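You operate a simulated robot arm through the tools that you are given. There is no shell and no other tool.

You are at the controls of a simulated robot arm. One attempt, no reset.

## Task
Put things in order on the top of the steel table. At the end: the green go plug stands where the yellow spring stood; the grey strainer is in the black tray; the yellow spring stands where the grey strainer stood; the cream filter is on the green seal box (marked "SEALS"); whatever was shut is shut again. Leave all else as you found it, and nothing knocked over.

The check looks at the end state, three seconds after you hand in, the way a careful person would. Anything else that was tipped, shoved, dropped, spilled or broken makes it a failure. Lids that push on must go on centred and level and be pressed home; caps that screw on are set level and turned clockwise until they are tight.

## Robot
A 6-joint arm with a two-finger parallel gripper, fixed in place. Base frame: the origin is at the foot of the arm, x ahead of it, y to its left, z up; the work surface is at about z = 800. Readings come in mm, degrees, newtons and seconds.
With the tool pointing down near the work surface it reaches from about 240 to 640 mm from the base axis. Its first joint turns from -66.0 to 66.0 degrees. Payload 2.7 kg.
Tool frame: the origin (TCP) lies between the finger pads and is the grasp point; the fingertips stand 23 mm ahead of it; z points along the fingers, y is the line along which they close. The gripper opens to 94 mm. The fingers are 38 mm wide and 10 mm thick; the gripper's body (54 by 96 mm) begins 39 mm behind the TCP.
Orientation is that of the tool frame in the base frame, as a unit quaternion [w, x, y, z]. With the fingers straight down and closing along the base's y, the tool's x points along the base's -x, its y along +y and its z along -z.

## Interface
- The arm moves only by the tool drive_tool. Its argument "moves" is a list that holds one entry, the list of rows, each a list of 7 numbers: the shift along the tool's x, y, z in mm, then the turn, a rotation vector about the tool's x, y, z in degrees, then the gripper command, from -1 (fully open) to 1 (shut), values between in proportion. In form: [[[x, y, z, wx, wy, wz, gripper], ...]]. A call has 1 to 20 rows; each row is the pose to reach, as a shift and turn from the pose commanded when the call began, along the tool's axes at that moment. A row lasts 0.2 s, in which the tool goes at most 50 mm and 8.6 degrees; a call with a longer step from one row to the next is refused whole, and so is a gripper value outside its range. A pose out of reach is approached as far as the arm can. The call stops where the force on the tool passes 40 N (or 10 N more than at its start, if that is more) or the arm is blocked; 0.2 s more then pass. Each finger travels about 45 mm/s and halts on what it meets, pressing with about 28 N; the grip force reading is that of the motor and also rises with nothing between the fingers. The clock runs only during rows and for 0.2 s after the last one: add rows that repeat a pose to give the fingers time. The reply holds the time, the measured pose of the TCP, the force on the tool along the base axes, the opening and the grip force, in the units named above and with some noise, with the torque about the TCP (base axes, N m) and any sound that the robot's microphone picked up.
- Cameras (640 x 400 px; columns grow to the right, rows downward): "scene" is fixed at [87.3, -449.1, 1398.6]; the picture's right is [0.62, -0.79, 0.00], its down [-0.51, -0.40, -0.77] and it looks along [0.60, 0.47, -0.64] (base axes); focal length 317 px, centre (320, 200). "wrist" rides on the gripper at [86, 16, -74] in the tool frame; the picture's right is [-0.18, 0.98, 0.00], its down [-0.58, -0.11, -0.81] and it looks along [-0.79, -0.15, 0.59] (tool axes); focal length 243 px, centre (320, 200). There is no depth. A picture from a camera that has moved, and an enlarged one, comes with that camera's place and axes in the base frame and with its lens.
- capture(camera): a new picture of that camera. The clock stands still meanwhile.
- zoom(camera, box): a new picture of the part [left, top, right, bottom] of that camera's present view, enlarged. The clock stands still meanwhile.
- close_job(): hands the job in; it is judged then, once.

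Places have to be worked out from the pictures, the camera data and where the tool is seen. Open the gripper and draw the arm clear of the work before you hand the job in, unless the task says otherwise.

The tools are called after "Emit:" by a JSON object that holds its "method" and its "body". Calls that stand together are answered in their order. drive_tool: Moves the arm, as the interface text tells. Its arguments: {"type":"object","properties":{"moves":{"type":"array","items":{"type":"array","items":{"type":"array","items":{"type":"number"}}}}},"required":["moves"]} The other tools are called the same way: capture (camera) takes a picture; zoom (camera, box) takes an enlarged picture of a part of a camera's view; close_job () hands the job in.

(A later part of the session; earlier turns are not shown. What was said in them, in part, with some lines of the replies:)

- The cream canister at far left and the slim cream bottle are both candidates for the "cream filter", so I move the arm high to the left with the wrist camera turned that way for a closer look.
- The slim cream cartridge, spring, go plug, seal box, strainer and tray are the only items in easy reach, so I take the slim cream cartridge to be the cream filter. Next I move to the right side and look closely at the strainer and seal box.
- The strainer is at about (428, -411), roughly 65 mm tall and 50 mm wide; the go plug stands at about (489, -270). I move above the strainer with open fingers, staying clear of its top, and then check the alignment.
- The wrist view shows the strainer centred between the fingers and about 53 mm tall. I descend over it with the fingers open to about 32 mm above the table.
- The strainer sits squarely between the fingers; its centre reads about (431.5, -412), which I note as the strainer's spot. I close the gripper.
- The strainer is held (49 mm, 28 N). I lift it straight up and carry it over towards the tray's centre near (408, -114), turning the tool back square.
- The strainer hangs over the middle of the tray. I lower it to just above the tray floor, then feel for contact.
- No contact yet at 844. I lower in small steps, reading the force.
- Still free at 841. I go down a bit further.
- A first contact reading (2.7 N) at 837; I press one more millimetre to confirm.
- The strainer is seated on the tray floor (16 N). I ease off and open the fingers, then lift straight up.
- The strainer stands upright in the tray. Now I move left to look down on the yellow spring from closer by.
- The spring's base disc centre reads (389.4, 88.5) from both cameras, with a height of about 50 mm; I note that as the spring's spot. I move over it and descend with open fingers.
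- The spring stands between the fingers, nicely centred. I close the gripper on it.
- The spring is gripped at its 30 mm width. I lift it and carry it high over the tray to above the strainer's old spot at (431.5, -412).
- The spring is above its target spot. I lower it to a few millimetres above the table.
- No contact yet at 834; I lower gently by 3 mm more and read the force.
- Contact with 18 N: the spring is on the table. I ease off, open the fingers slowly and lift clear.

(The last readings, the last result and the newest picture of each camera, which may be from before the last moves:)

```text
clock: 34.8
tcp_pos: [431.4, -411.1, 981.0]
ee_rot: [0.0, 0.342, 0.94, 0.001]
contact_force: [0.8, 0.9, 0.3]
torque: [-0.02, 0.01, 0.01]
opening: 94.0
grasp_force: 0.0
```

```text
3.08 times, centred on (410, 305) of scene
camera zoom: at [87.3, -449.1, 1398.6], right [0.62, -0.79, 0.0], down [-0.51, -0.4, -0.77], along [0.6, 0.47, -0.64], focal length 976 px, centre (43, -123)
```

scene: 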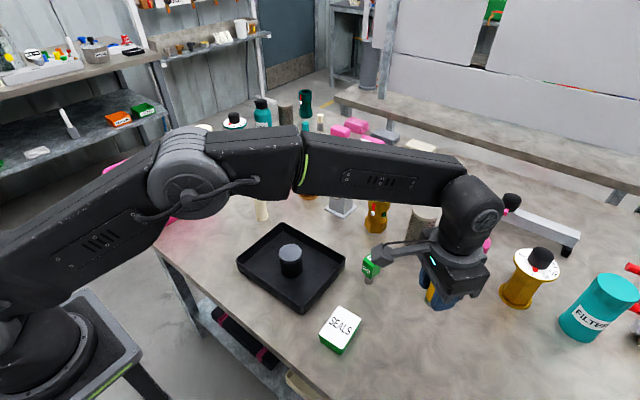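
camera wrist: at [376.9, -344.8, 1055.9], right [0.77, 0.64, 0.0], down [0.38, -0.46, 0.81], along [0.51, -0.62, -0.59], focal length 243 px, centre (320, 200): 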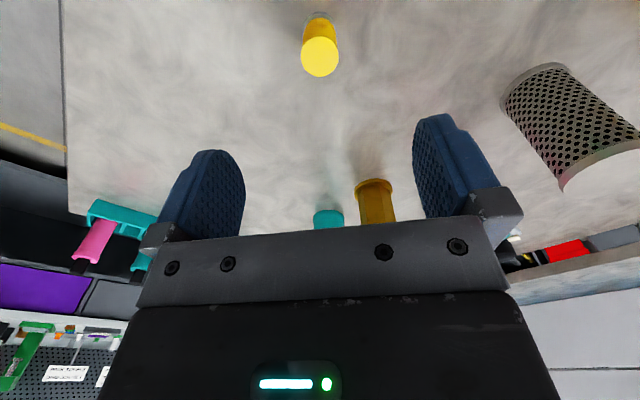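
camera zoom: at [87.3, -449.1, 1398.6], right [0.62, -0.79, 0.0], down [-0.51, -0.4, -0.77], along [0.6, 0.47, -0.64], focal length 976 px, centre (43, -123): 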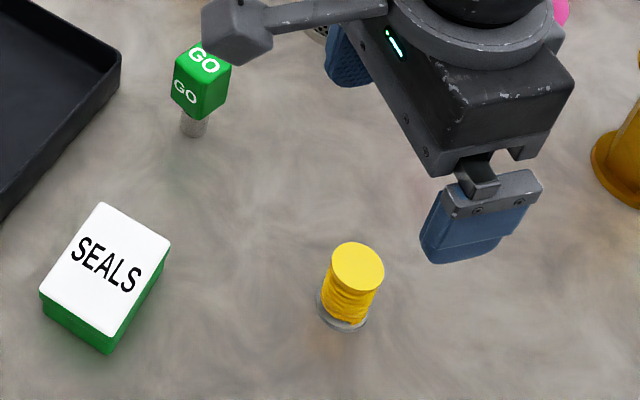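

The spring now stands on the strainer's old spot. I move over towards the go plug for a close look.

Emit:
{"method": "drive_tool", "body": {"moves": [[[18, 21, -4, 0, 0, -5, -1], [37, 43, -8, 0, 0, -10, -1], [55, 64, -12, 0, 0, -15, -1], [73, 86, -16, 0, 0, -20, -1], [92, 107, -19, 0, 0, -25, -1], [92, 107, -19, 0, 0, -25, -1]]]}}

Emit:
{"method": "capture", "body": {"camera": "wrist"}}

Emit:
{"method": "zoom", "body": {"camera": "wrist", "box": [260, 60, 380, 150]}}

Emit:
{"method": "zoom", "body": {"camera": "scene", "box": [340, 235, 404, 295]}}

```text
clock: 36.2
tcp_pos: [430.2, -270.6, 998.9]
ee_rot: [0.001, 0.129, 0.992, 0.0]
contact_force: [-0.5, -0.2, -0.3]
torque: [0.03, 0.0, -0.04]
opening: 93.9
grasp_force: 0.1
```

```text
taken
camera wrist: at [350.5, -234.1, 1074.4], right [0.43, 0.9, 0.0], down [0.53, -0.25, 0.81], along [0.73, -0.35, -0.59], focal length 243 px, centre (320, 200)
```

wrist: 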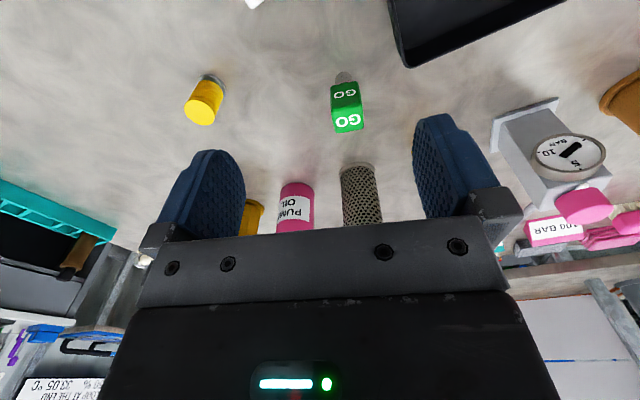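

```text
4.44 times, centred on (320, 105) of wrist
camera zoom: at [350.5, -234.1, 1074.4], right [0.43, 0.9, 0.0], down [0.53, -0.25, 0.81], along [0.73, -0.35, -0.59], focal length 1078 px, centre (320, 622)
```

zoom: 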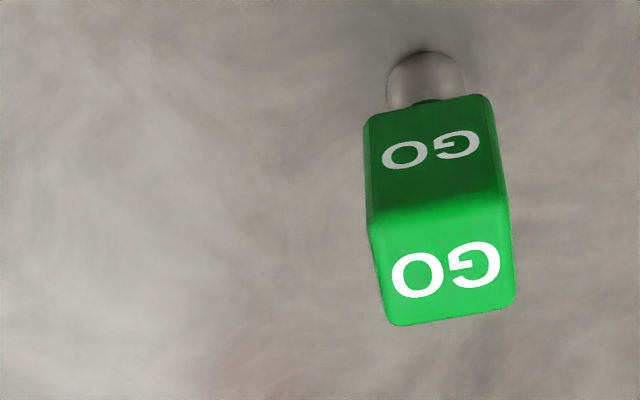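

```text
6.67 times, centred on (372, 265) of scene
camera zoom: at [87.3, -449.1, 1398.6], right [0.62, -0.79, 0.0], down [-0.51, -0.4, -0.77], along [0.6, 0.47, -0.64], focal length 2115 px, centre (-27, -233)
```

zoom: 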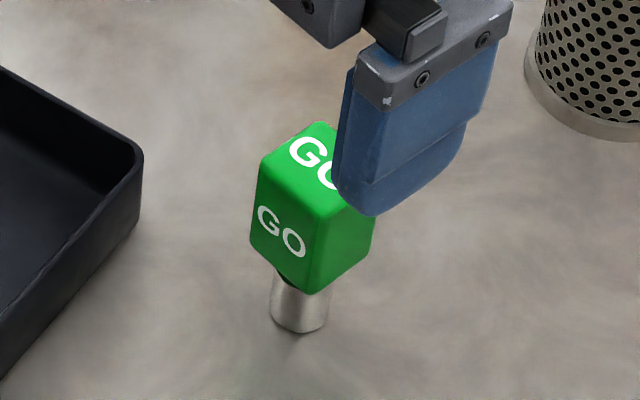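

The go plug's centre is about (491.5, -271.3), its top near z = 870, and its block faces line up with my 15° tool yaw. I move above it and check the alignment before descending.

Emit:
{"method": "drive_tool", "body": {"moves": [[[-20, 5, 20, 0, 0, 0, -1], [-40, 10, 40, 0, 0, 0, -1], [-59.4, 15.2, 60, 0, 0, 0, -1], [-59.4, 15.2, 74, 0, 0, 0, -1], [-59.4, 15.2, 74, 0, 0, 0, -1]]]}}

Emit:
{"method": "capture", "body": {"camera": "wrist"}}

Emit:
{"method": "zoom", "body": {"camera": "scene", "box": [320, 210, 440, 300]}}

```text
clock: 37.4
tcp_pos: [493.0, -271.6, 924.9]
ee_rot: [-0.001, 0.131, 0.991, 0.0]
contact_force: [-0.4, 0.4, 0.4]
torque: [0.0, -0.01, 0.0]
opening: 93.9
grasp_force: 0.1
```

```text
taken
camera wrist: at [413.0, -234.8, 1000.3], right [0.43, 0.9, 0.0], down [0.53, -0.26, 0.81], along [0.73, -0.35, -0.59], focal length 243 px, centre (320, 200)
```

wrist: 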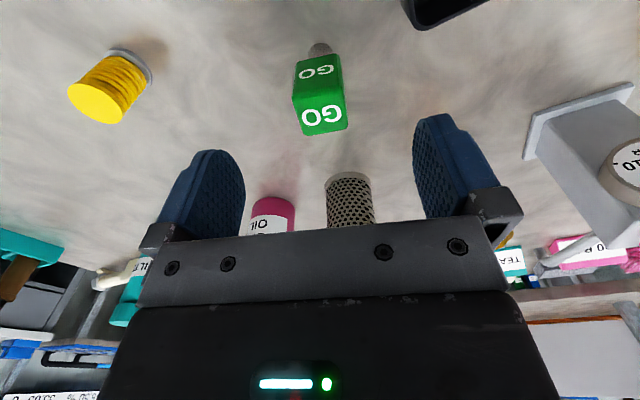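

```text
4.44 times, centred on (380, 255) of scene
camera zoom: at [87.3, -449.1, 1398.6], right [0.62, -0.79, 0.0], down [-0.51, -0.4, -0.77], along [0.6, 0.47, -0.64], focal length 1410 px, centre (53, -44)
```

zoom: 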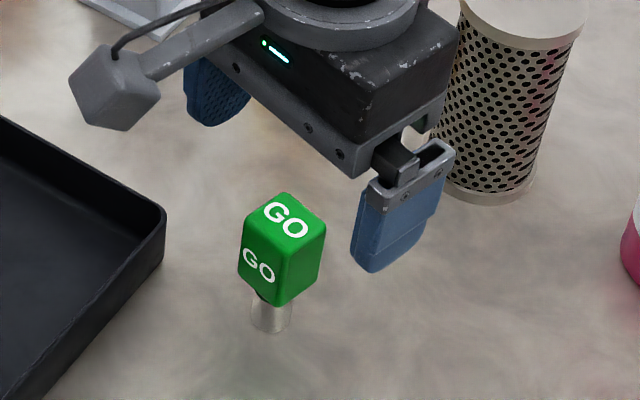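

The plug is centred between the open fingers and its faces are parallel to them. I descend to grasp height around its green block.

Emit:
{"method": "drive_tool", "body": {"moves": [[[0, 0, 15, 0, 0, 0, -1], [0, 0, 30, 0, 0, 0, -1], [0, 0, 45, 0, 0, 0, -1], [0, 0, 60, 0, 0, 0, -1], [0, 0, 73, 0, 0, 0, -1], [0, 0, 73, 0, 0, 0, -1]]]}}

Emit:
{"method": "capture", "body": {"camera": "wrist"}}

Emit:
{"method": "zoom", "body": {"camera": "scene", "box": [320, 210, 440, 300]}}

```text
clock: 38.8
tcp_pos: [490.9, -271.6, 852.7]
ee_rot: [0.001, 0.131, 0.991, 0.0]
contact_force: [0.5, 0.2, -0.1]
torque: [-0.01, 0.0, -0.03]
opening: 93.9
grasp_force: 0.0
```

```text
taken
camera wrist: at [412.5, -234.9, 927.0], right [0.43, 0.9, 0.0], down [0.53, -0.26, 0.81], along [0.73, -0.35, -0.59], focal length 243 px, centre (320, 200)
```

wrist: 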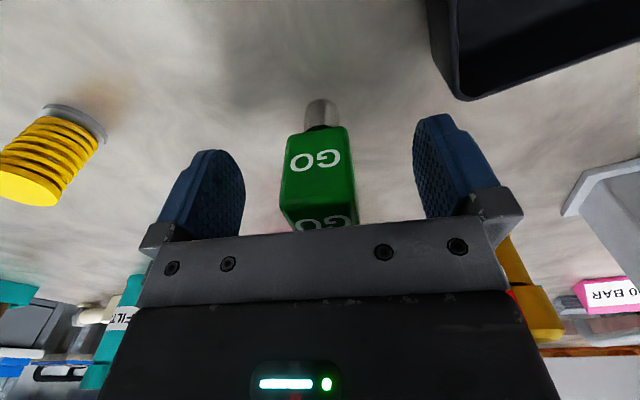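

```text
4.44 times, centred on (380, 255) of scene
camera zoom: at [87.3, -449.1, 1398.6], right [0.62, -0.79, 0.0], down [-0.51, -0.4, -0.77], along [0.6, 0.47, -0.64], focal length 1410 px, centre (53, -44)
```

zoom: 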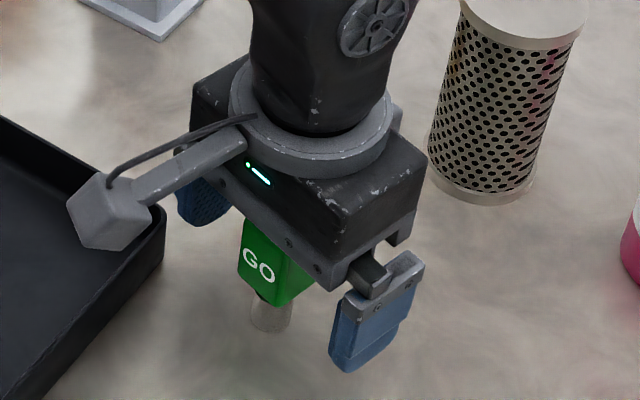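

The block is centred between the fingers. I close in small stages so the plug is not jolted off its narrow pin.

Emit:
{"method": "drive_tool", "body": {"moves": [[[0, 0, 0, 0, 0, 0, -0.4], [0, 0, 0, 0, 0, 0, 0], [0, 0, 0, 0, 0, 0, 0.2], [0, 0, 0, 0, 0, 0, 0.28], [0, 0, 0, 0, 0, 0, 0.32], [0, 0, 0, 0, 0, 0, 0.35], [0, 0, 0, 0, 0, 0, 0.38], [0, 0, 0, 0, 0, 0, 0.42], [0, 0, 0, 0, 0, 0, 0.6], [0, 0, 0, 0, 0, 0, 1], [0, 0, 0, 0, 0, 0, 1], [0, 0, 0, 0, 0, 0, 1]]]}}

Emit:
{"method": "capture", "body": {"camera": "wrist"}}

Emit:
{"method": "zoom", "body": {"camera": "scene", "box": [320, 210, 440, 300]}}

```text
clock: 41.4
tcp_pos: [490.6, -271.0, 851.9]
ee_rot: [0.001, 0.131, 0.991, 0.0]
contact_force: [-1.2, 0.3, -0.2]
torque: [-0.02, -0.01, 0.0]
opening: 29.5
grasp_force: 27.8
```

```text
taken
camera wrist: at [412.5, -234.8, 927.1], right [0.43, 0.9, 0.0], down [0.53, -0.26, 0.81], along [0.73, -0.35, -0.59], focal length 243 px, centre (320, 200)
```

wrist: 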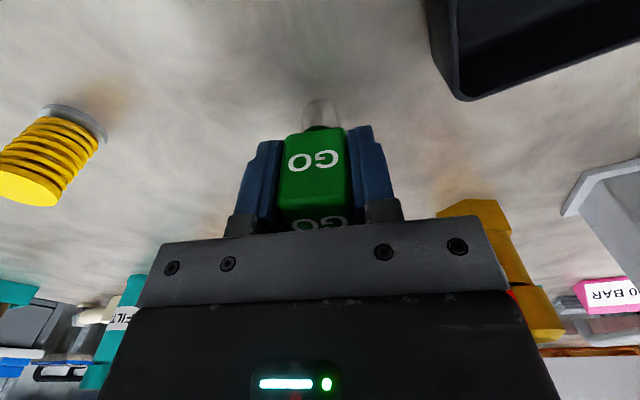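

```text
4.44 times, centred on (380, 255) of scene
camera zoom: at [87.3, -449.1, 1398.6], right [0.62, -0.79, 0.0], down [-0.51, -0.4, -0.77], along [0.6, 0.47, -0.64], focal length 1410 px, centre (53, -44)
```

zoom: 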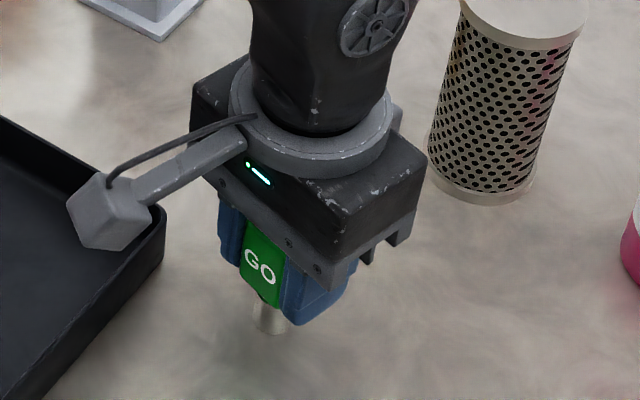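

The plug is held upright (29.5 mm). I lift it and carry it over the tray to above the spring's old spot at (389.4, 88.5), keeping its orientation.

Emit:
{"method": "drive_tool", "body": {"moves": [[[0, 0, -10, 0, 0, 0, 1], [0, 0, -45, 0, 0, 0, 1], [0, 0, -90, 0, 0, 0, 1], [0, 0, -125, 0, 0, 0, 1], [10, 16, -130, 0, 0, 0, 1], [29, 48, -130, 0, 0, 0, 1], [48, 80, -130, 0, 0, 0, 1], [67, 113, -130, 0, 0, 0, 1], [86, 145, -130, 0, 0, 0, 1], [105, 177, -130, 0, 0, 0, 1], [124, 209, -130, 0, 0, 0, 1], [143, 241, -130, 0, 0, 0, 1], [162, 273, -130, 0, 0, 0, 1], [181, 304, -130, 0, 0, 0, 1], [191.3, 321.3, -130, 0, 0, 0, 1], [191.3, 321.3, -130, 0, 0, 0, 1]]]}}

Emit:
{"method": "capture", "body": {"camera": "wrist"}}

Emit:
{"method": "capture", "body": {"camera": "scene"}}

```text
clock: 44.8
tcp_pos: [389.8, 90.4, 981.3]
ee_rot: [0.001, 0.131, 0.991, 0.0]
contact_force: [0.6, 1.5, -1.6]
torque: [0.03, -0.03, -0.02]
opening: 29.7
grasp_force: 28.3
```

```text
taken
camera wrist: at [310.9, 125.2, 1056.4], right [0.43, 0.9, 0.0], down [0.53, -0.26, 0.81], along [0.73, -0.35, -0.59], focal length 243 px, centre (320, 200)
```

wrist: 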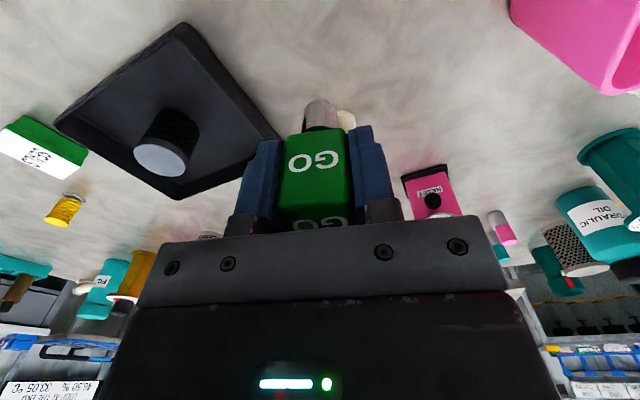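

```text
taken
```

scene: 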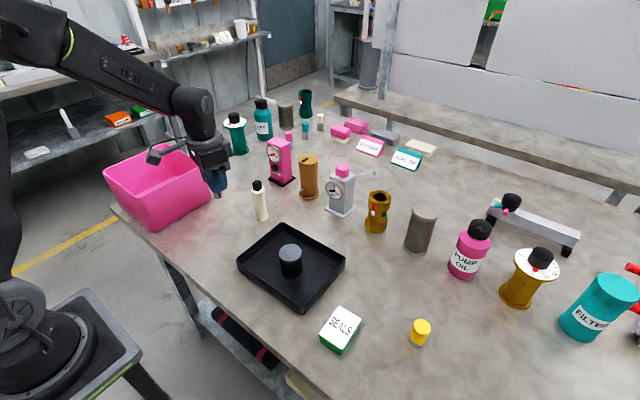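

The plug is above its target spot. I lower it to a few millimetres above the table.

Emit:
{"method": "drive_tool", "body": {"moves": [[[0, -0.5, 30, 0, 0, 0, 1], [0, -1, 60, 0, 0, 0, 1], [0, -1, 88, 0, 0, 0, 1], [0, -1, 108, 0, 0, 0, 1], [0, -1, 120, 0, 0, 0, 1], [0, -1, 126, 0, 0, 0, 1], [0, -1, 126, 0, 0, 0, 1]]]}}

Emit:
{"method": "zoom", "body": {"camera": "scene", "box": [160, 150, 300, 270]}}

```text
clock: 46.4
tcp_pos: [388.7, 87.7, 857.1]
ee_rot: [-0.001, 0.13, 0.991, 0.0]
contact_force: [0.5, 0.7, -1.2]
torque: [0.04, 0.01, 0.06]
opening: 29.6
grasp_force: 27.6
```

```text
3.33 times, centred on (230, 210) of scene
camera zoom: at [87.3, -449.1, 1398.6], right [0.62, -0.79, 0.0], down [-0.51, -0.4, -0.77], along [0.6, 0.47, -0.64], focal length 1057 px, centre (620, 167)
```

zoom: 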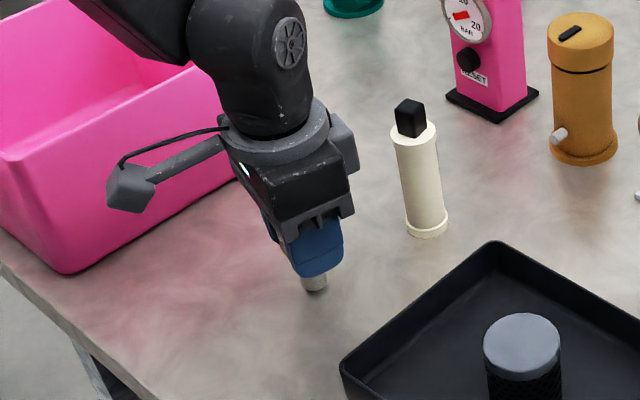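

No contact yet at 857. I lower gently by 3 mm and read the force.

Emit:
{"method": "drive_tool", "body": {"moves": [[[0, 0, 1, 0, 0, 0, 1], [0, 0, 2, 0, 0, 0, 1], [0, 0, 3, 0, 0, 0, 1], [0, 0, 3, 0, 0, 0, 1]]]}}

```text
clock: 47.4
tcp_pos: [388.4, 87.3, 854.0]
ee_rot: [0.0, 0.131, 0.991, -0.001]
contact_force: [-0.1, -0.3, -0.7]
torque: [0.0, 0.0, -0.02]
opening: 29.7
grasp_force: 27.9
```

Still free at 854. Another 2 mm in small steps.

Emit:
{"method": "drive_tool", "body": {"moves": [[[0, 0, 0.7, 0, 0, 0, 1], [0, 0, 1.4, 0, 0, 0, 1], [0, 0, 2, 0, 0, 0, 1], [0, 0, 2, 0, 0, 0, 1]]]}}

```text
clock: 48.4
tcp_pos: [389.0, 87.8, 851.9]
ee_rot: [0.001, 0.13, 0.991, 0.0]
contact_force: [-5.3, -2.7, 19.3]
torque: [-0.1, 0.28, 0.01]
opening: 29.8
grasp_force: 27.7
```

Contact at 19 N: the pin is on the table. I ease off about 1 mm, open the fingers slowly and rise straight up.

Emit:
{"method": "drive_tool", "body": {"moves": [[[0, 0, -1.1, 0, 0, 0, 1], [0, 0, -1.1, 0, 0, 0, 1], [0, 0, -1.1, 0, 0, 0, 0.6], [0, 0, -1.1, 0, 0, 0, 0.3], [0, 0, -1.1, 0, 0, 0, 0.1], [0, 0, -1.1, 0, 0, 0, -0.3], [0, 0, -1.1, 0, 0, 0, -0.7], [0, 0, -1.1, 0, 0, 0, -1], [0, 0, -1.1, 0, 0, 0, -1], [0, 0, -20, 0, 0, 0, -1], [0, 0, -50, 0, 0, 0, -1], [0, 0, -90, 0, 0, 0, -1], [0, 0, -130, 0, 0, 0, -1], [0, 0, -150, 0, 0, 0, -1], [0, 0, -150, 0, 0, 0, -1]]]}}

Emit:
{"method": "capture", "body": {"camera": "wrist"}}

Emit:
{"method": "zoom", "body": {"camera": "scene", "box": [160, 150, 300, 270]}}

```text
clock: 51.6
tcp_pos: [388.8, 85.6, 1001.4]
ee_rot: [0.0, 0.13, 0.991, 0.0]
contact_force: [-0.7, 0.4, -0.2]
torque: [-0.01, -0.01, 0.02]
opening: 93.9
grasp_force: 0.1
```

```text
taken
camera wrist: at [309.6, 123.6, 1076.5], right [0.43, 0.9, 0.0], down [0.53, -0.26, 0.81], along [0.73, -0.35, -0.59], focal length 243 px, centre (320, 200)
```

wrist: 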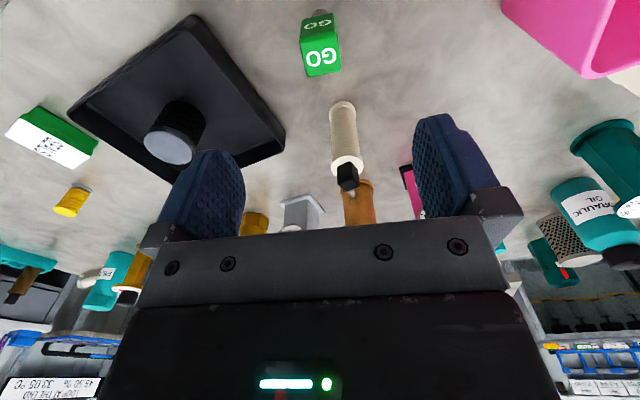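

```text
3.33 times, centred on (230, 210) of scene
camera zoom: at [87.2, -449.1, 1398.6], right [0.62, -0.79, 0.0], down [-0.51, -0.4, -0.77], along [0.6, 0.47, -0.64], focal length 1057 px, centre (620, 167)
```

zoom: 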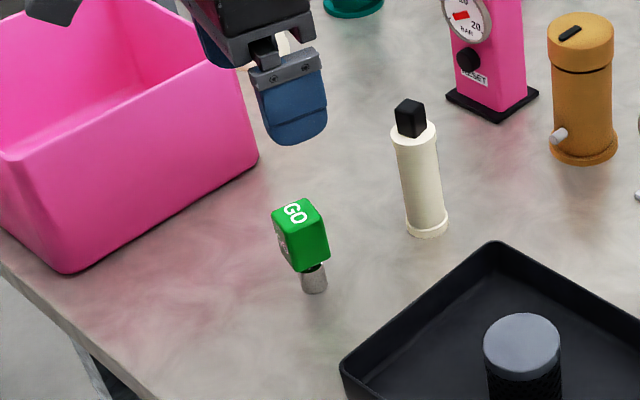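

The go plug stands upright on the spring's old spot. Next I take a close look at the cream filter at roughly (489, 69).

Emit:
{"method": "drive_tool", "body": {"moves": [[[-12, -6, -4, 0, 0, -5, -1], [-24, -12, -8, 0, 0, -10, -1], [-36.7, -17, -10, 0, 0, -15, -1], [-36.7, -17, -10, 0, 0, -15, -1]]]}}

Emit:
{"method": "capture", "body": {"camera": "wrist"}}

Emit:
{"method": "zoom", "body": {"camera": "wrist", "box": [260, 60, 400, 180]}}

Emit:
{"method": "zoom", "body": {"camera": "scene", "box": [230, 170, 294, 230]}}

Emit:
{"method": "zoom", "body": {"camera": "scene", "box": [300, 295, 380, 365]}}

```text
clock: 52.6
tcp_pos: [421.3, 61.7, 1011.9]
ee_rot: [0.0, -0.001, 1.0, 0.0]
contact_force: [-0.4, 0.4, -0.4]
torque: [-0.01, 0.0, 0.04]
opening: 94.1
grasp_force: 0.1
```

```text
taken
camera wrist: at [334.3, 76.4, 1086.5], right [0.18, 0.98, 0.0], down [0.58, -0.11, 0.81], along [0.79, -0.15, -0.59], focal length 243 px, centre (320, 200)
```

wrist: 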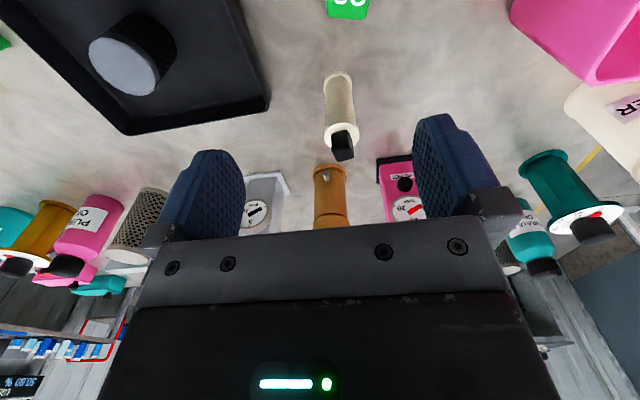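

```text
3.33 times, centred on (330, 120) of wrist
camera zoom: at [334.3, 76.4, 1086.5], right [0.18, 0.98, 0.0], down [0.58, -0.11, 0.81], along [0.79, -0.15, -0.59], focal length 809 px, centre (287, 467)
```

zoom: 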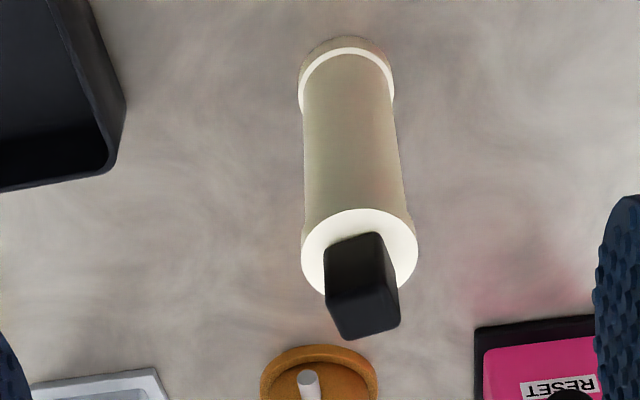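

```text
6.67 times, centred on (262, 200) of scene
camera zoom: at [87.3, -449.1, 1398.6], right [0.62, -0.79, 0.0], down [-0.51, -0.4, -0.77], along [0.6, 0.47, -0.64], focal length 2115 px, centre (707, 200)
```

zoom: 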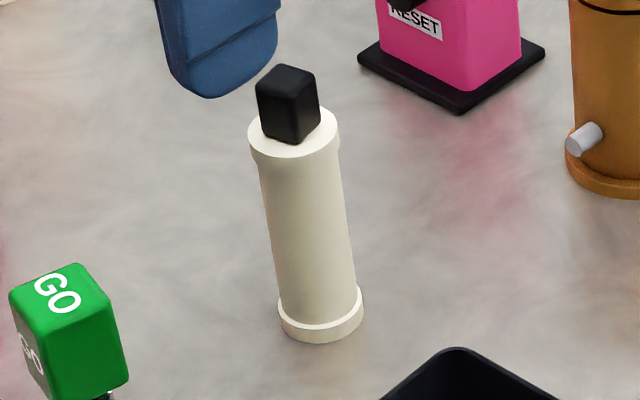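

```text
5.71 times, centred on (340, 330) of scene
camera zoom: at [87.3, -449.1, 1398.6], right [0.62, -0.79, 0.0], down [-0.51, -0.4, -0.77], along [0.6, 0.47, -0.64], focal length 1812 px, centre (206, -543)
```

zoom: 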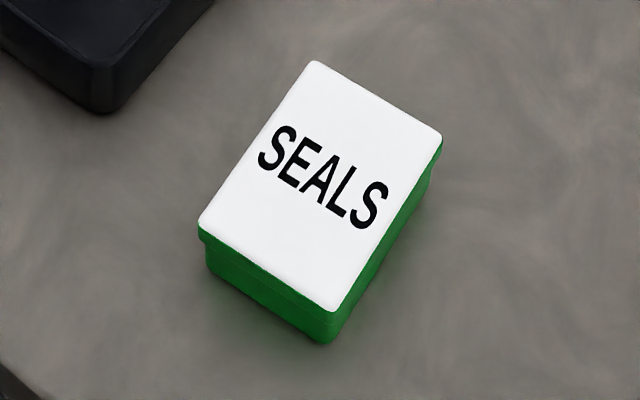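

The filter centre is about (492, 68.4): body top at z ≈ 894, black knob top at ≈ 920, flange about 34 mm wide. I move above it first and check.

Emit:
{"method": "drive_tool", "body": {"moves": [[[-24, 2, 15, 0, 0, 0, -1], [-48, 4.5, 30, 0, 0, 0, -1], [-70.7, 6.7, 45, 0, 0, 0, -1], [-70.7, 6.7, 48, 0, 0, 0, -1], [-70.7, 6.7, 48, 0, 0, 0, -1]]]}}

Emit:
{"method": "capture", "body": {"camera": "wrist"}}

Emit:
{"method": "zoom", "body": {"camera": "scene", "box": [200, 140, 320, 230]}}

```text
clock: 53.8
tcp_pos: [491.2, 67.4, 963.5]
ee_rot: [-0.001, -0.001, 1.0, 0.0]
contact_force: [0.9, -0.4, 0.2]
torque: [0.02, 0.04, 0.02]
opening: 93.9
grasp_force: 0.0
```

```text
taken
camera wrist: at [405.1, 82.8, 1038.2], right [0.18, 0.98, 0.0], down [0.58, -0.11, 0.81], along [0.79, -0.15, -0.59], focal length 243 px, centre (320, 200)
```

wrist: 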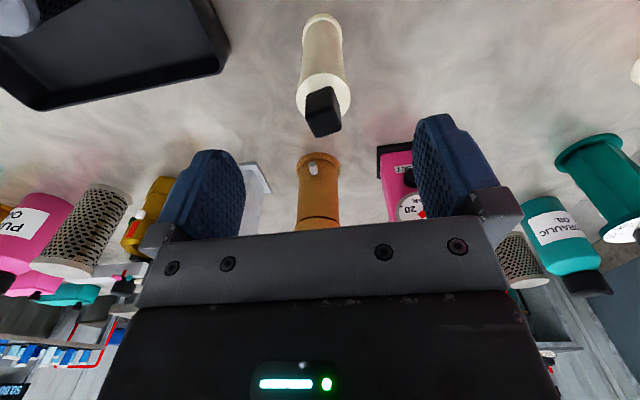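

```text
4.44 times, centred on (260, 185) of scene
camera zoom: at [87.3, -449.1, 1398.6], right [0.62, -0.79, 0.0], down [-0.51, -0.4, -0.77], along [0.6, 0.47, -0.64], focal length 1410 px, centre (587, 267)
```

zoom: 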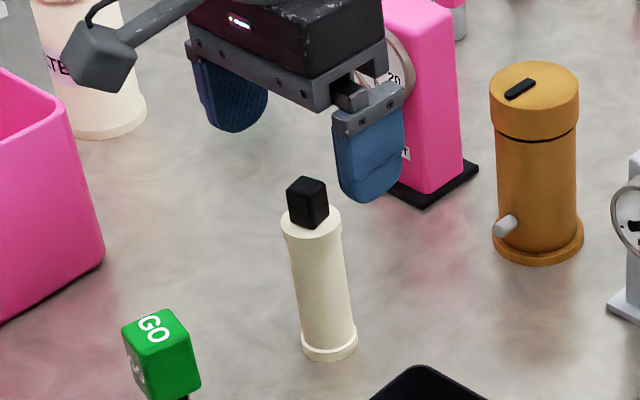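

The filter's axis lies on the tool axis. I descend around it to z ≈ 886, keeping the gripper body clear of the black knob.

Emit:
{"method": "drive_tool", "body": {"moves": [[[0, 1, 15, 0, 0, 0, -1], [0, 1, 30, 0, 0, 0, -1], [0, 1, 45, 0, 0, 0, -1], [0, 1, 60, 0, 0, 0, -1], [0, 1, 72, 0, 0, 0, -1], [0, 1, 77, 0, 0, 0, -1], [0, 1, 77, 0, 0, 0, -1]]]}}

Emit:
{"method": "capture", "body": {"camera": "wrist"}}

Emit:
{"method": "zoom", "body": {"camera": "scene", "box": [200, 140, 320, 230]}}

```text
clock: 55.4
tcp_pos: [492.0, 68.6, 886.5]
ee_rot: [0.0, 0.0, 1.0, 0.0]
contact_force: [-0.8, 0.1, 0.0]
torque: [-0.01, 0.02, -0.03]
opening: 94.0
grasp_force: 0.0
```

```text
taken
camera wrist: at [405.6, 83.9, 961.2], right [0.18, 0.98, 0.0], down [0.58, -0.11, 0.81], along [0.79, -0.15, -0.59], focal length 243 px, centre (320, 200)
```

wrist: 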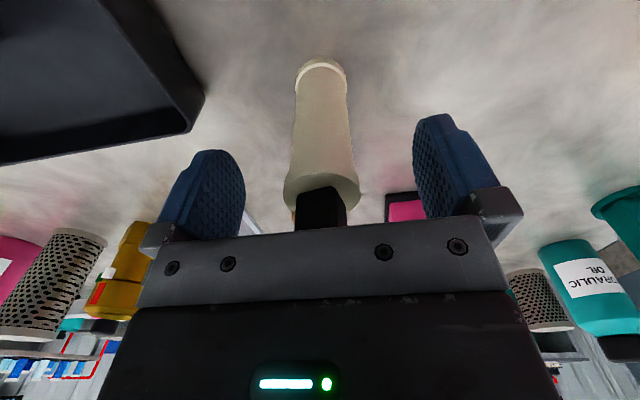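

```text
4.44 times, centred on (260, 185) of scene
camera zoom: at [87.3, -449.1, 1398.6], right [0.62, -0.79, 0.0], down [-0.51, -0.4, -0.77], along [0.6, 0.47, -0.64], focal length 1410 px, centre (587, 267)
```

zoom: 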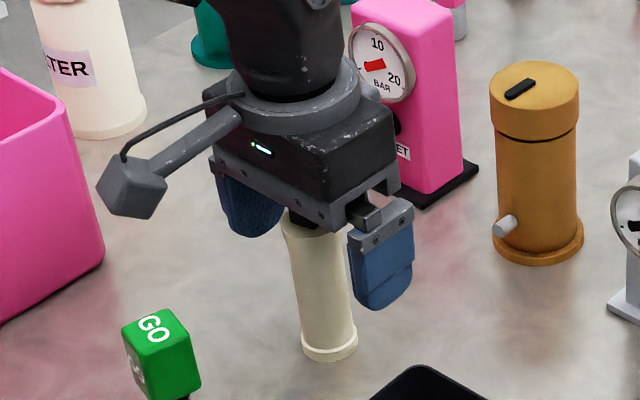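

Clear of the knob, no force felt. I close in stages on the upper body.

Emit:
{"method": "drive_tool", "body": {"moves": [[[0, 0, 0, 0, 0, 0, -0.4], [0, 0, 0, 0, 0, 0, 0], [0, 0, 0, 0, 0, 0, 0.15], [0, 0, 0, 0, 0, 0, 0.22], [0, 0, 0, 0, 0, 0, 0.26], [0, 0, 0, 0, 0, 0, 0.29], [0, 0, 0, 0, 0, 0, 0.32], [0, 0, 0, 0, 0, 0, 0.36], [0, 0, 0, 0, 0, 0, 0.42], [0, 0, 0, 0, 0, 0, 0.6], [0, 0, 0, 0, 0, 0, 1], [0, 0, 0, 0, 0, 0, 1], [0, 0, 0, 0, 0, 0, 1]]]}}

Emit:
{"method": "capture", "body": {"camera": "wrist"}}

Emit:
{"method": "zoom", "body": {"camera": "scene", "box": [200, 140, 320, 230]}}

```text
clock: 58.2
tcp_pos: [491.8, 68.9, 886.8]
ee_rot: [0.0, 0.0, 1.0, 0.0]
contact_force: [0.2, 0.2, 0.7]
torque: [0.03, -0.06, 0.0]
opening: 32.4
grasp_force: 27.9
```

```text
taken
camera wrist: at [405.6, 83.9, 961.4], right [0.18, 0.98, 0.0], down [0.58, -0.11, 0.81], along [0.79, -0.15, -0.59], focal length 243 px, centre (320, 200)
```

wrist: 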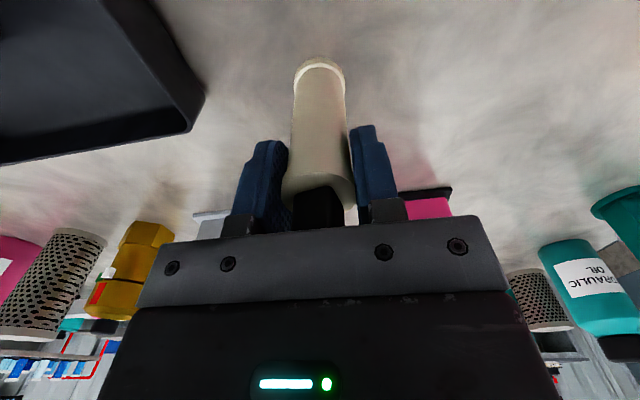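

```text
4.44 times, centred on (260, 185) of scene
camera zoom: at [87.3, -449.1, 1398.6], right [0.62, -0.79, 0.0], down [-0.51, -0.4, -0.77], along [0.6, 0.47, -0.64], focal length 1410 px, centre (587, 267)
```

zoom: 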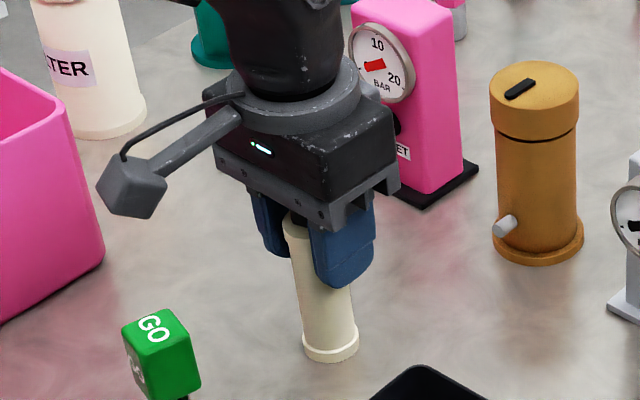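

The filter is held at 32.4 mm. I lift it and carry it over the tray to above the seal box near (351, -291).

Emit:
{"method": "drive_tool", "body": {"moves": [[[0, 0, -5, 0, 0, 0, 1], [0, 0, -25, 0, 0, 0, 1], [0, 0, -60, 0, 0, 0, 1], [0, 0, -100, 0, 0, 0, 1], [0, 0, -130, 0, 0, 0, 1], [6, -16, -135, 0, 0, 1, 1], [19, -48, -135, 0, 0, 3, 1], [32, -82, -135, 0, 0, 6, 1], [45, -116, -135, 0, 0, 9, 1], [58, -150, -135, 0, 0, 12, 1], [71, -184, -135, 0, 0, 15, 1], [85, -218, -135, 0, 0, 18, 1], [98, -252, -135, 0, 0, 21, 1], [112, -286, -135, 0, 0, 24, 1], [125, -320, -135, 0, 0, 27, 1], [136, -348, -135, 0, 0, 29, 1], [141, -360, -135, 0, 0, 30, 1], [141, -360, -135, 0, 0, 30, 1]]]}}

Emit:
{"method": "capture", "body": {"camera": "wrist"}}

Emit:
{"method": "capture", "body": {"camera": "scene"}}

```text
clock: 62.0
tcp_pos: [350.5, -291.3, 1020.7]
ee_rot: [-0.001, 0.259, 0.966, 0.0]
contact_force: [-0.1, -0.8, 0.0]
torque: [0.02, 0.01, 0.02]
opening: 32.4
grasp_force: 27.9
```

```text
taken
camera wrist: at [283.4, -235.4, 1095.9], right [0.65, 0.76, 0.0], down [0.45, -0.38, 0.81], along [0.61, -0.52, -0.59], focal length 243 px, centre (320, 200)
```

wrist: 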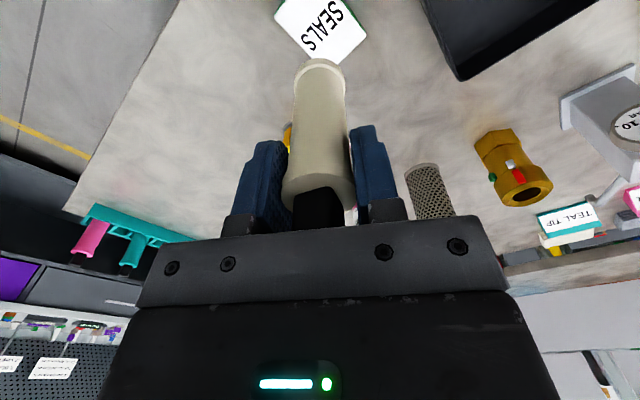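

```text
taken
```

scene: 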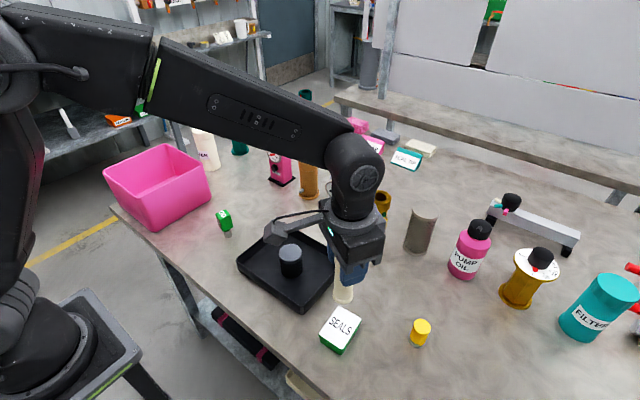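

I check the box corners in an enlarged wrist view to confirm its centre under the filter.

Emit:
{"method": "zoom", "body": {"camera": "wrist", "box": [260, 0, 380, 90]}}

Emit:
{"method": "zoom", "body": {"camera": "scene", "box": [300, 250, 400, 360]}}

```text
4.44 times, centred on (320, 45) of wrist
camera zoom: at [283.4, -235.4, 1095.9], right [0.65, 0.76, 0.0], down [0.45, -0.38, 0.81], along [0.61, -0.52, -0.59], focal length 1078 px, centre (320, 889)
```

zoom: 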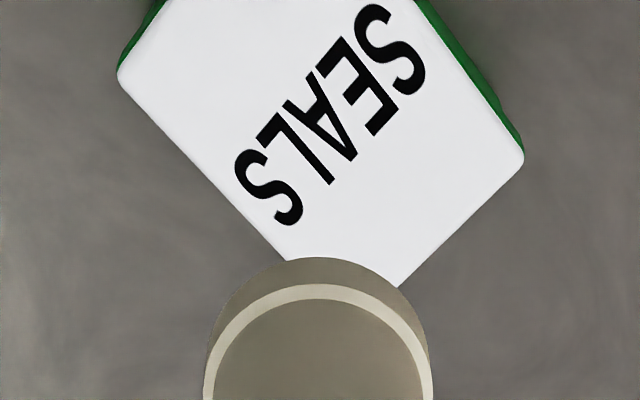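

```text
3.64 times, centred on (350, 305) of scene
camera zoom: at [87.2, -449.1, 1398.6], right [0.62, -0.79, 0.0], down [-0.51, -0.4, -0.77], along [0.6, 0.47, -0.64], focal length 1153 px, centre (211, -182)
```

zoom: 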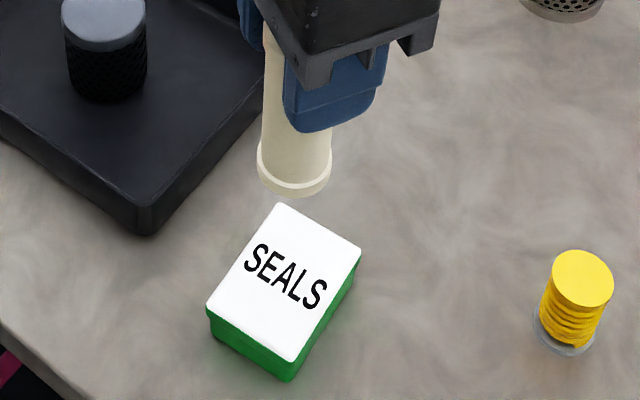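

The box's centre reads (350, -291), right under the filter. I lower the filter towards the box top.

Emit:
{"method": "drive_tool", "body": {"moves": [[[0, 0, 20, 0, 0, 0, 1], [0, 0, 45, 0, 0, 0, 1], [0, 0, 65, 0, 0, 0, 1], [0, 0, 80, 0, 0, 0, 1], [0, 0, 88, 0, 0, 0, 1], [0, 0, 88, 0, 0, 0, 1]]]}}

Emit:
{"method": "zoom", "body": {"camera": "scene", "box": [300, 250, 400, 360]}}

Emit:
{"method": "capture", "body": {"camera": "wrist"}}

```text
clock: 63.4
tcp_pos: [349.7, -291.2, 933.0]
ee_rot: [0.0, 0.259, 0.966, -0.001]
contact_force: [0.1, -0.5, -0.2]
torque: [-0.04, -0.01, 0.01]
opening: 32.1
grasp_force: 28.1
```

```text
3.64 times, centred on (350, 305) of scene
camera zoom: at [87.3, -449.1, 1398.6], right [0.62, -0.79, 0.0], down [-0.51, -0.4, -0.77], along [0.6, 0.47, -0.64], focal length 1153 px, centre (211, -182)
```

zoom: 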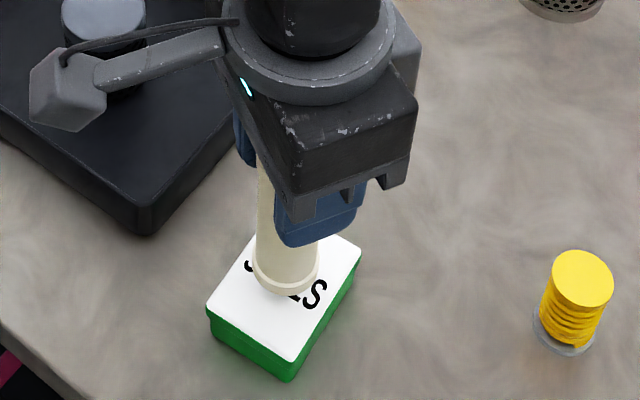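

```text
taken
camera wrist: at [283.4, -234.8, 1008.0], right [0.65, 0.76, 0.0], down [0.45, -0.38, 0.81], along [0.61, -0.52, -0.59], focal length 243 px, centre (320, 200)
```

wrist: 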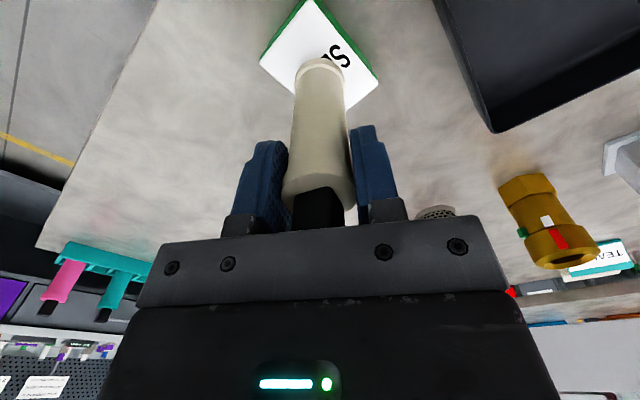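

The base of the filter is close above the lid and no force yet. I continue down in small steps.

Emit:
{"method": "drive_tool", "body": {"moves": [[[0, 0, 1.5, 0, 0, 0, 1], [0, 0, 3, 0, 0, 0, 1], [0, 0, 4.5, 0, 0, 0, 1], [0, 0, 5.5, 0, 0, 0, 1], [0, 0, 5.5, 0, 0, 0, 1]]]}}

```text
clock: 64.6
tcp_pos: [350.5, -291.2, 927.6]
ee_rot: [0.0, 0.259, 0.966, -0.001]
contact_force: [-0.2, 0.0, -0.5]
torque: [0.0, 0.01, 0.01]
opening: 32.2
grasp_force: 28.0
```

No contact at 927.6; next 3 mm.

Emit:
{"method": "drive_tool", "body": {"moves": [[[0, 0, 1, 0, 0, 0, 1], [0, 0, 2, 0, 0, 0, 1], [0, 0, 3, 0, 0, 0, 1], [0, 0, 3, 0, 0, 0, 1]]]}}

```text
clock: 65.6
tcp_pos: [350.0, -289.3, 925.1]
ee_rot: [0.0, 0.259, 0.966, 0.0]
contact_force: [-0.3, -0.6, -0.4]
torque: [-0.02, 0.01, 0.0]
opening: 32.3
grasp_force: 28.1
```

Still free at 925; I lower another 2.5 mm.

Emit:
{"method": "drive_tool", "body": {"moves": [[[0, 0, 0.8, 0, 0, 0, 1], [0, 0, 1.6, 0, 0, 0, 1], [0, 0, 2.4, 0, 0, 0, 1], [0, 0, 2.4, 0, 0, 0, 1]]]}}

```text
clock: 66.6
tcp_pos: [349.7, -290.6, 922.2]
ee_rot: [0.0, 0.259, 0.966, 0.0]
contact_force: [0.5, -0.1, -1.5]
torque: [0.01, -0.02, -0.02]
opening: 32.2
grasp_force: 27.9
```

Still free at 922; I lower another 2 mm.

Emit:
{"method": "drive_tool", "body": {"moves": [[[0, 0, 0.7, 0, 0, 0, 1], [0, 0, 1.4, 0, 0, 0, 1], [0, 0, 2, 0, 0, 0, 1], [0, 0, 2, 0, 0, 0, 1]]]}}

Emit:
{"method": "zoom", "body": {"camera": "scene", "box": [300, 270, 380, 360]}}

```text
clock: 67.6
tcp_pos: [352.1, -290.5, 921.6]
ee_rot: [0.0, 0.258, 0.966, 0.001]
contact_force: [0.3, 0.3, -1.0]
torque: [0.02, 0.03, -0.03]
opening: 32.1
grasp_force: 28.3
```

```text
4.44 times, centred on (340, 315) of scene
camera zoom: at [87.3, -449.1, 1398.6], right [0.62, -0.79, 0.0], down [-0.51, -0.4, -0.77], along [0.6, 0.47, -0.64], focal length 1410 px, centre (231, -311)
```

zoom: 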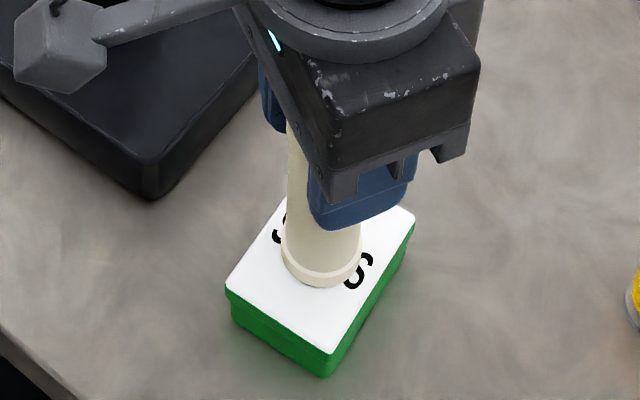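

Still no force; the filter base looks nearly down. Another 2 mm in small steps.

Emit:
{"method": "drive_tool", "body": {"moves": [[[0, 0, 0.7, 0, 0, 0, 1], [0, 0, 1.4, 0, 0, 0, 1], [0, 0, 2, 0, 0, 0, 1], [0, 0, 2, 0, 0, 0, 1]]]}}

```text
clock: 68.6
tcp_pos: [350.2, -291.5, 918.2]
ee_rot: [0.0, 0.259, 0.966, 0.0]
contact_force: [0.7, -0.1, -0.6]
torque: [0.0, 0.02, -0.01]
opening: 32.1
grasp_force: 28.7
```

Free at 918; I lower another 2 mm.

Emit:
{"method": "drive_tool", "body": {"moves": [[[0, 0, 0.7, 0, 0, 0, 1], [0, 0, 1.4, 0, 0, 0, 1], [0, 0, 2, 0, 0, 0, 1], [0, 0, 2, 0, 0, 0, 1]]]}}

```text
clock: 69.6
tcp_pos: [350.7, -290.6, 916.5]
ee_rot: [0.0, 0.258, 0.966, 0.0]
contact_force: [-1.5, 1.1, 6.8]
torque: [0.15, 0.11, 0.07]
opening: 32.2
grasp_force: 28.3
```

Contact at 6.8 N: the filter rests on the box. I ease off slightly, open slowly and rise straight up.

Emit:
{"method": "drive_tool", "body": {"moves": [[[0, 0, -0.3, 0, 0, 0, 1], [0, 0, -0.3, 0, 0, 0, 0.6], [0, 0, -0.3, 0, 0, 0, 0.35], [0, 0, -0.3, 0, 0, 0, 0.2], [0, 0, -0.3, 0, 0, 0, 0], [0, 0, -0.3, 0, 0, 0, -0.4], [0, 0, -0.3, 0, 0, 0, -0.8], [0, 0, -0.3, 0, 0, 0, -1], [0, 0, -0.3, 0, 0, 0, -1]]]}}

Emit:
{"method": "capture", "body": {"camera": "wrist"}}

Emit:
{"method": "zoom", "body": {"camera": "scene", "box": [300, 250, 400, 360]}}

```text
clock: 71.6
tcp_pos: [350.3, -291.3, 916.4]
ee_rot: [0.0, 0.259, 0.966, 0.0]
contact_force: [0.8, -0.6, -0.5]
torque: [0.04, -0.04, 0.0]
opening: 94.1
grasp_force: 0.1
```

```text
taken
camera wrist: at [283.8, -234.9, 991.5], right [0.65, 0.76, 0.0], down [0.45, -0.38, 0.81], along [0.61, -0.52, -0.59], focal length 243 px, centre (320, 200)
```

wrist: 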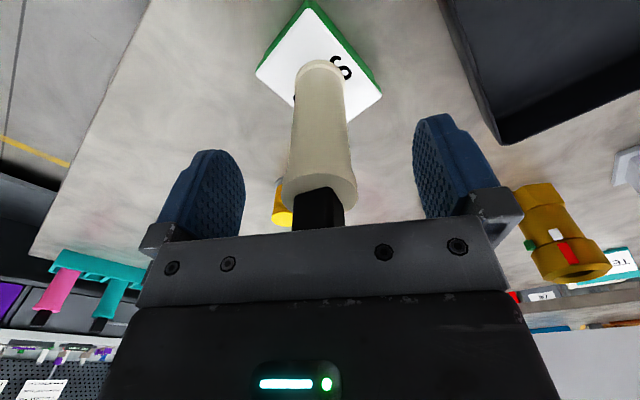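

```text
3.64 times, centred on (350, 305) of scene
camera zoom: at [87.3, -449.1, 1398.6], right [0.62, -0.79, 0.0], down [-0.51, -0.4, -0.77], along [0.6, 0.47, -0.64], focal length 1153 px, centre (211, -182)
```

zoom: 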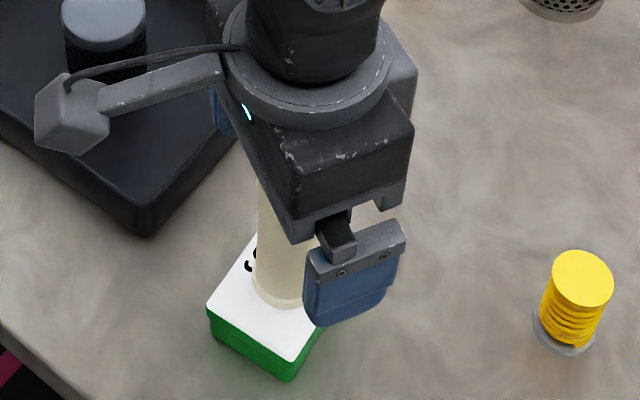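

The filter stands free on the box. I rise straight up and draw back to check everything.

Emit:
{"method": "drive_tool", "body": {"moves": [[[0, 0, -10, 0, 0, 0, -1], [0, 0, -35, 0, 0, 0, -1], [0, 0, -70, 0, 0, 0, -1], [0, 0, -110, 0, 0, 0, -1], [0, 0, -150, 0, 0, 0, -1], [0, 0, -180, 0, 0, 0, -1], [0, 0, -180, 0, 0, 0, -1]]]}}

Emit:
{"method": "capture", "body": {"camera": "wrist"}}

Emit:
{"method": "capture", "body": {"camera": "scene"}}

Emit:
{"method": "zoom", "body": {"camera": "scene", "box": [300, 250, 400, 360]}}

```text
clock: 73.2
tcp_pos: [351.1, -290.2, 1097.2]
ee_rot: [0.0, 0.259, 0.966, 0.0]
contact_force: [0.6, 0.4, 0.1]
torque: [0.0, 0.01, 0.03]
opening: 94.0
grasp_force: 0.1
```

```text
taken
camera wrist: at [284.2, -234.2, 1172.0], right [0.65, 0.76, 0.0], down [0.45, -0.38, 0.81], along [0.61, -0.52, -0.59], focal length 243 px, centre (320, 200)
```

wrist: 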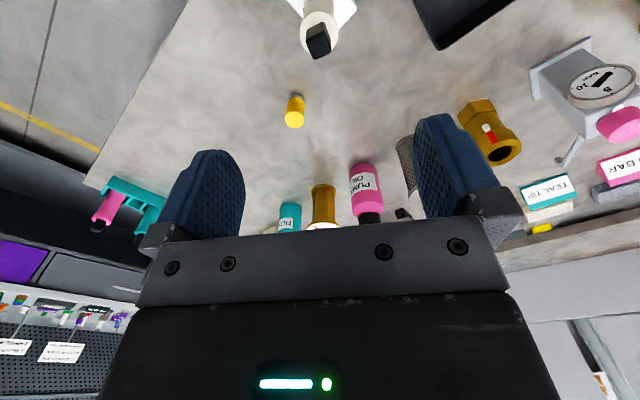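

```text
taken
```

scene: 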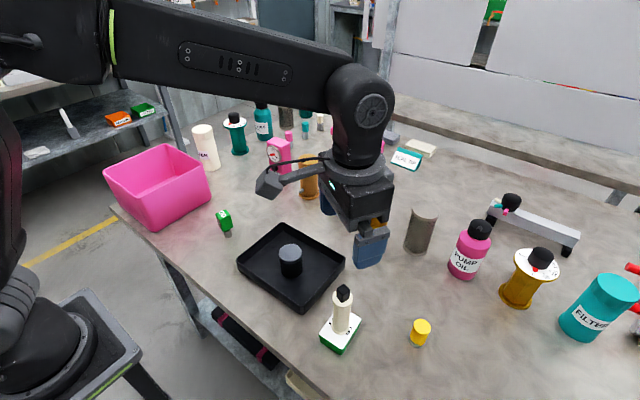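

```text
3.64 times, centred on (350, 305) of scene
camera zoom: at [87.2, -449.1, 1398.6], right [0.62, -0.79, 0.0], down [-0.51, -0.4, -0.77], along [0.6, 0.47, -0.64], focal length 1153 px, centre (211, -182)
```

zoom: 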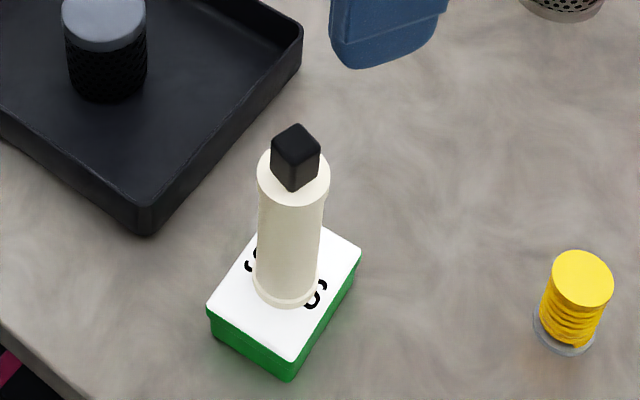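

The filter stands upright near the middle of the seal box. I draw the arm away to its starting area and take a final look at all moved objects.

Emit:
{"method": "drive_tool", "body": {"moves": [[[-1, 30, 0, 0, 0, -5, -1], [-2, 65, 0, 0, 0, -10, -1], [-4, 100, 0, 0, 0, -15, -1], [-5, 135, 0, 0, 0, -21, -1], [-6, 165, 0, 0, 0, -26, -1], [-7, 182, 0, 0, 0, -30, -1], [-7, 182, 0, 0, 0, -30, -1]]]}}

Emit:
{"method": "capture", "body": {"camera": "scene"}}

Emit:
{"method": "zoom", "body": {"camera": "scene", "box": [180, 180, 400, 360]}}

Emit:
{"method": "zoom", "body": {"camera": "scene", "box": [360, 170, 640, 370]}}

Emit:
{"method": "capture", "body": {"camera": "wrist"}}

```text
clock: 74.8
tcp_pos: [448.0, -136.0, 1096.1]
ee_rot: [0.0, -0.001, 1.0, 0.0]
contact_force: [-1.0, -0.6, 0.7]
torque: [-0.01, -0.01, 0.0]
opening: 93.9
grasp_force: 0.0
```

```text
taken
```

scene: 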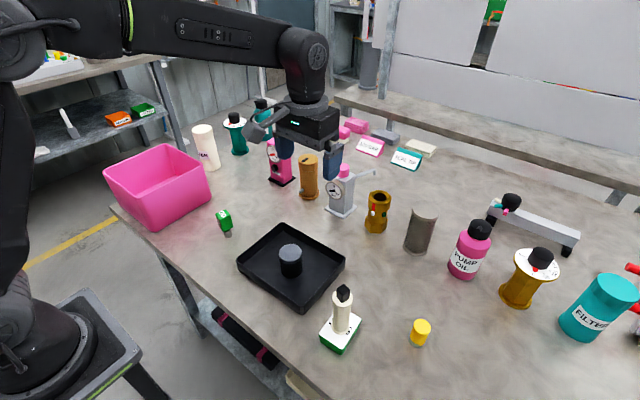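

```text
2.22 times, centred on (290, 270) of scene
camera zoom: at [87.3, -449.1, 1398.6], right [0.62, -0.79, 0.0], down [-0.51, -0.4, -0.77], along [0.6, 0.47, -0.64], focal length 705 px, centre (387, 44)
```

zoom: 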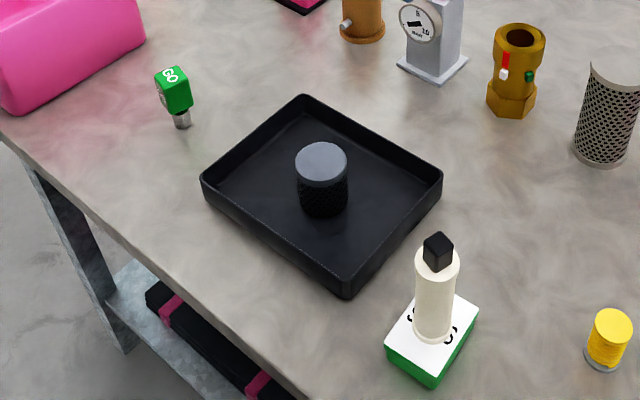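

```text
2.00 times, centred on (500, 270) of scene
camera zoom: at [87.3, -449.1, 1398.6], right [0.62, -0.79, 0.0], down [-0.51, -0.4, -0.77], along [0.6, 0.47, -0.64], focal length 634 px, centre (-40, 60)
```

zoom: 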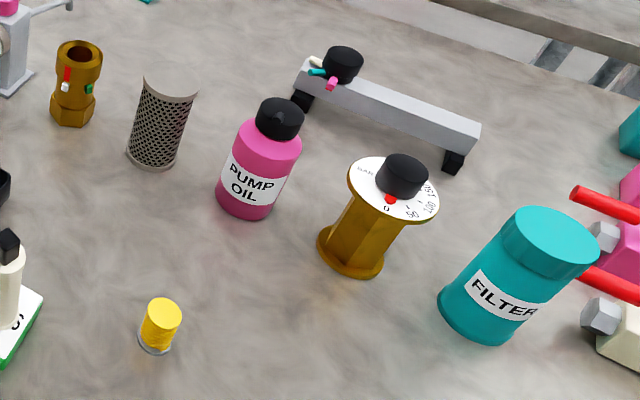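

```text
taken
camera wrist: at [361.5, -121.8, 1171.0], right [0.18, 0.98, 0.0], down [0.58, -0.11, 0.81], along [0.79, -0.15, -0.59], focal length 243 px, centre (320, 200)
```

wrist: 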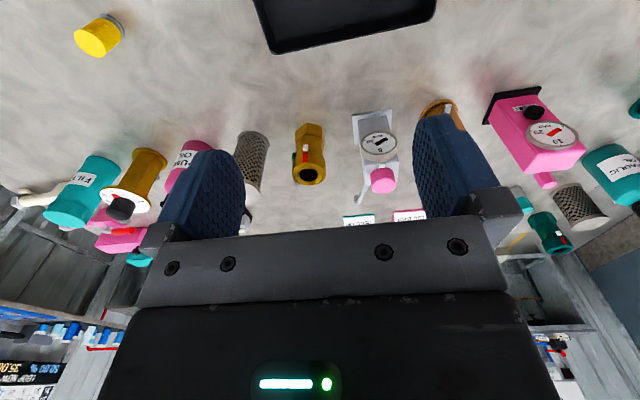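

All four objects are in place and upright: the plug on the spring's spot, the strainer in the tray, the spring on the strainer's spot, and the filter on the seal box. Nothing was opened, nothing else was disturbed, the gripper is open and the arm is clear, so I hand in.

Emit:
{"method": "close_job", "body": {}}

```text
The job is handed in.
```

I moved all four objects as asked and handed the job in. The final pictures show each one upright in its new place:

- **Green go plug:** it stands where the yellow spring stood.
- **Grey strainer:** it stands in the middle of the black tray.
- **Yellow spring:** it stands where the grey strainer stood.
- **Cream filter:** it stands near the middle of the green box marked "SEALS".

I took the "cream filter" to be the slim cream cylinder with the black knob. The cream canister with the partly hidden "…TER" label was beyond the arm's stated reach, so I left it alone.

I opened nothing, so there was nothing to shut again. The pictures show nothing else moved or knocked over. I handed in with the gripper open and the arm back at its starting pose, clear of everything.
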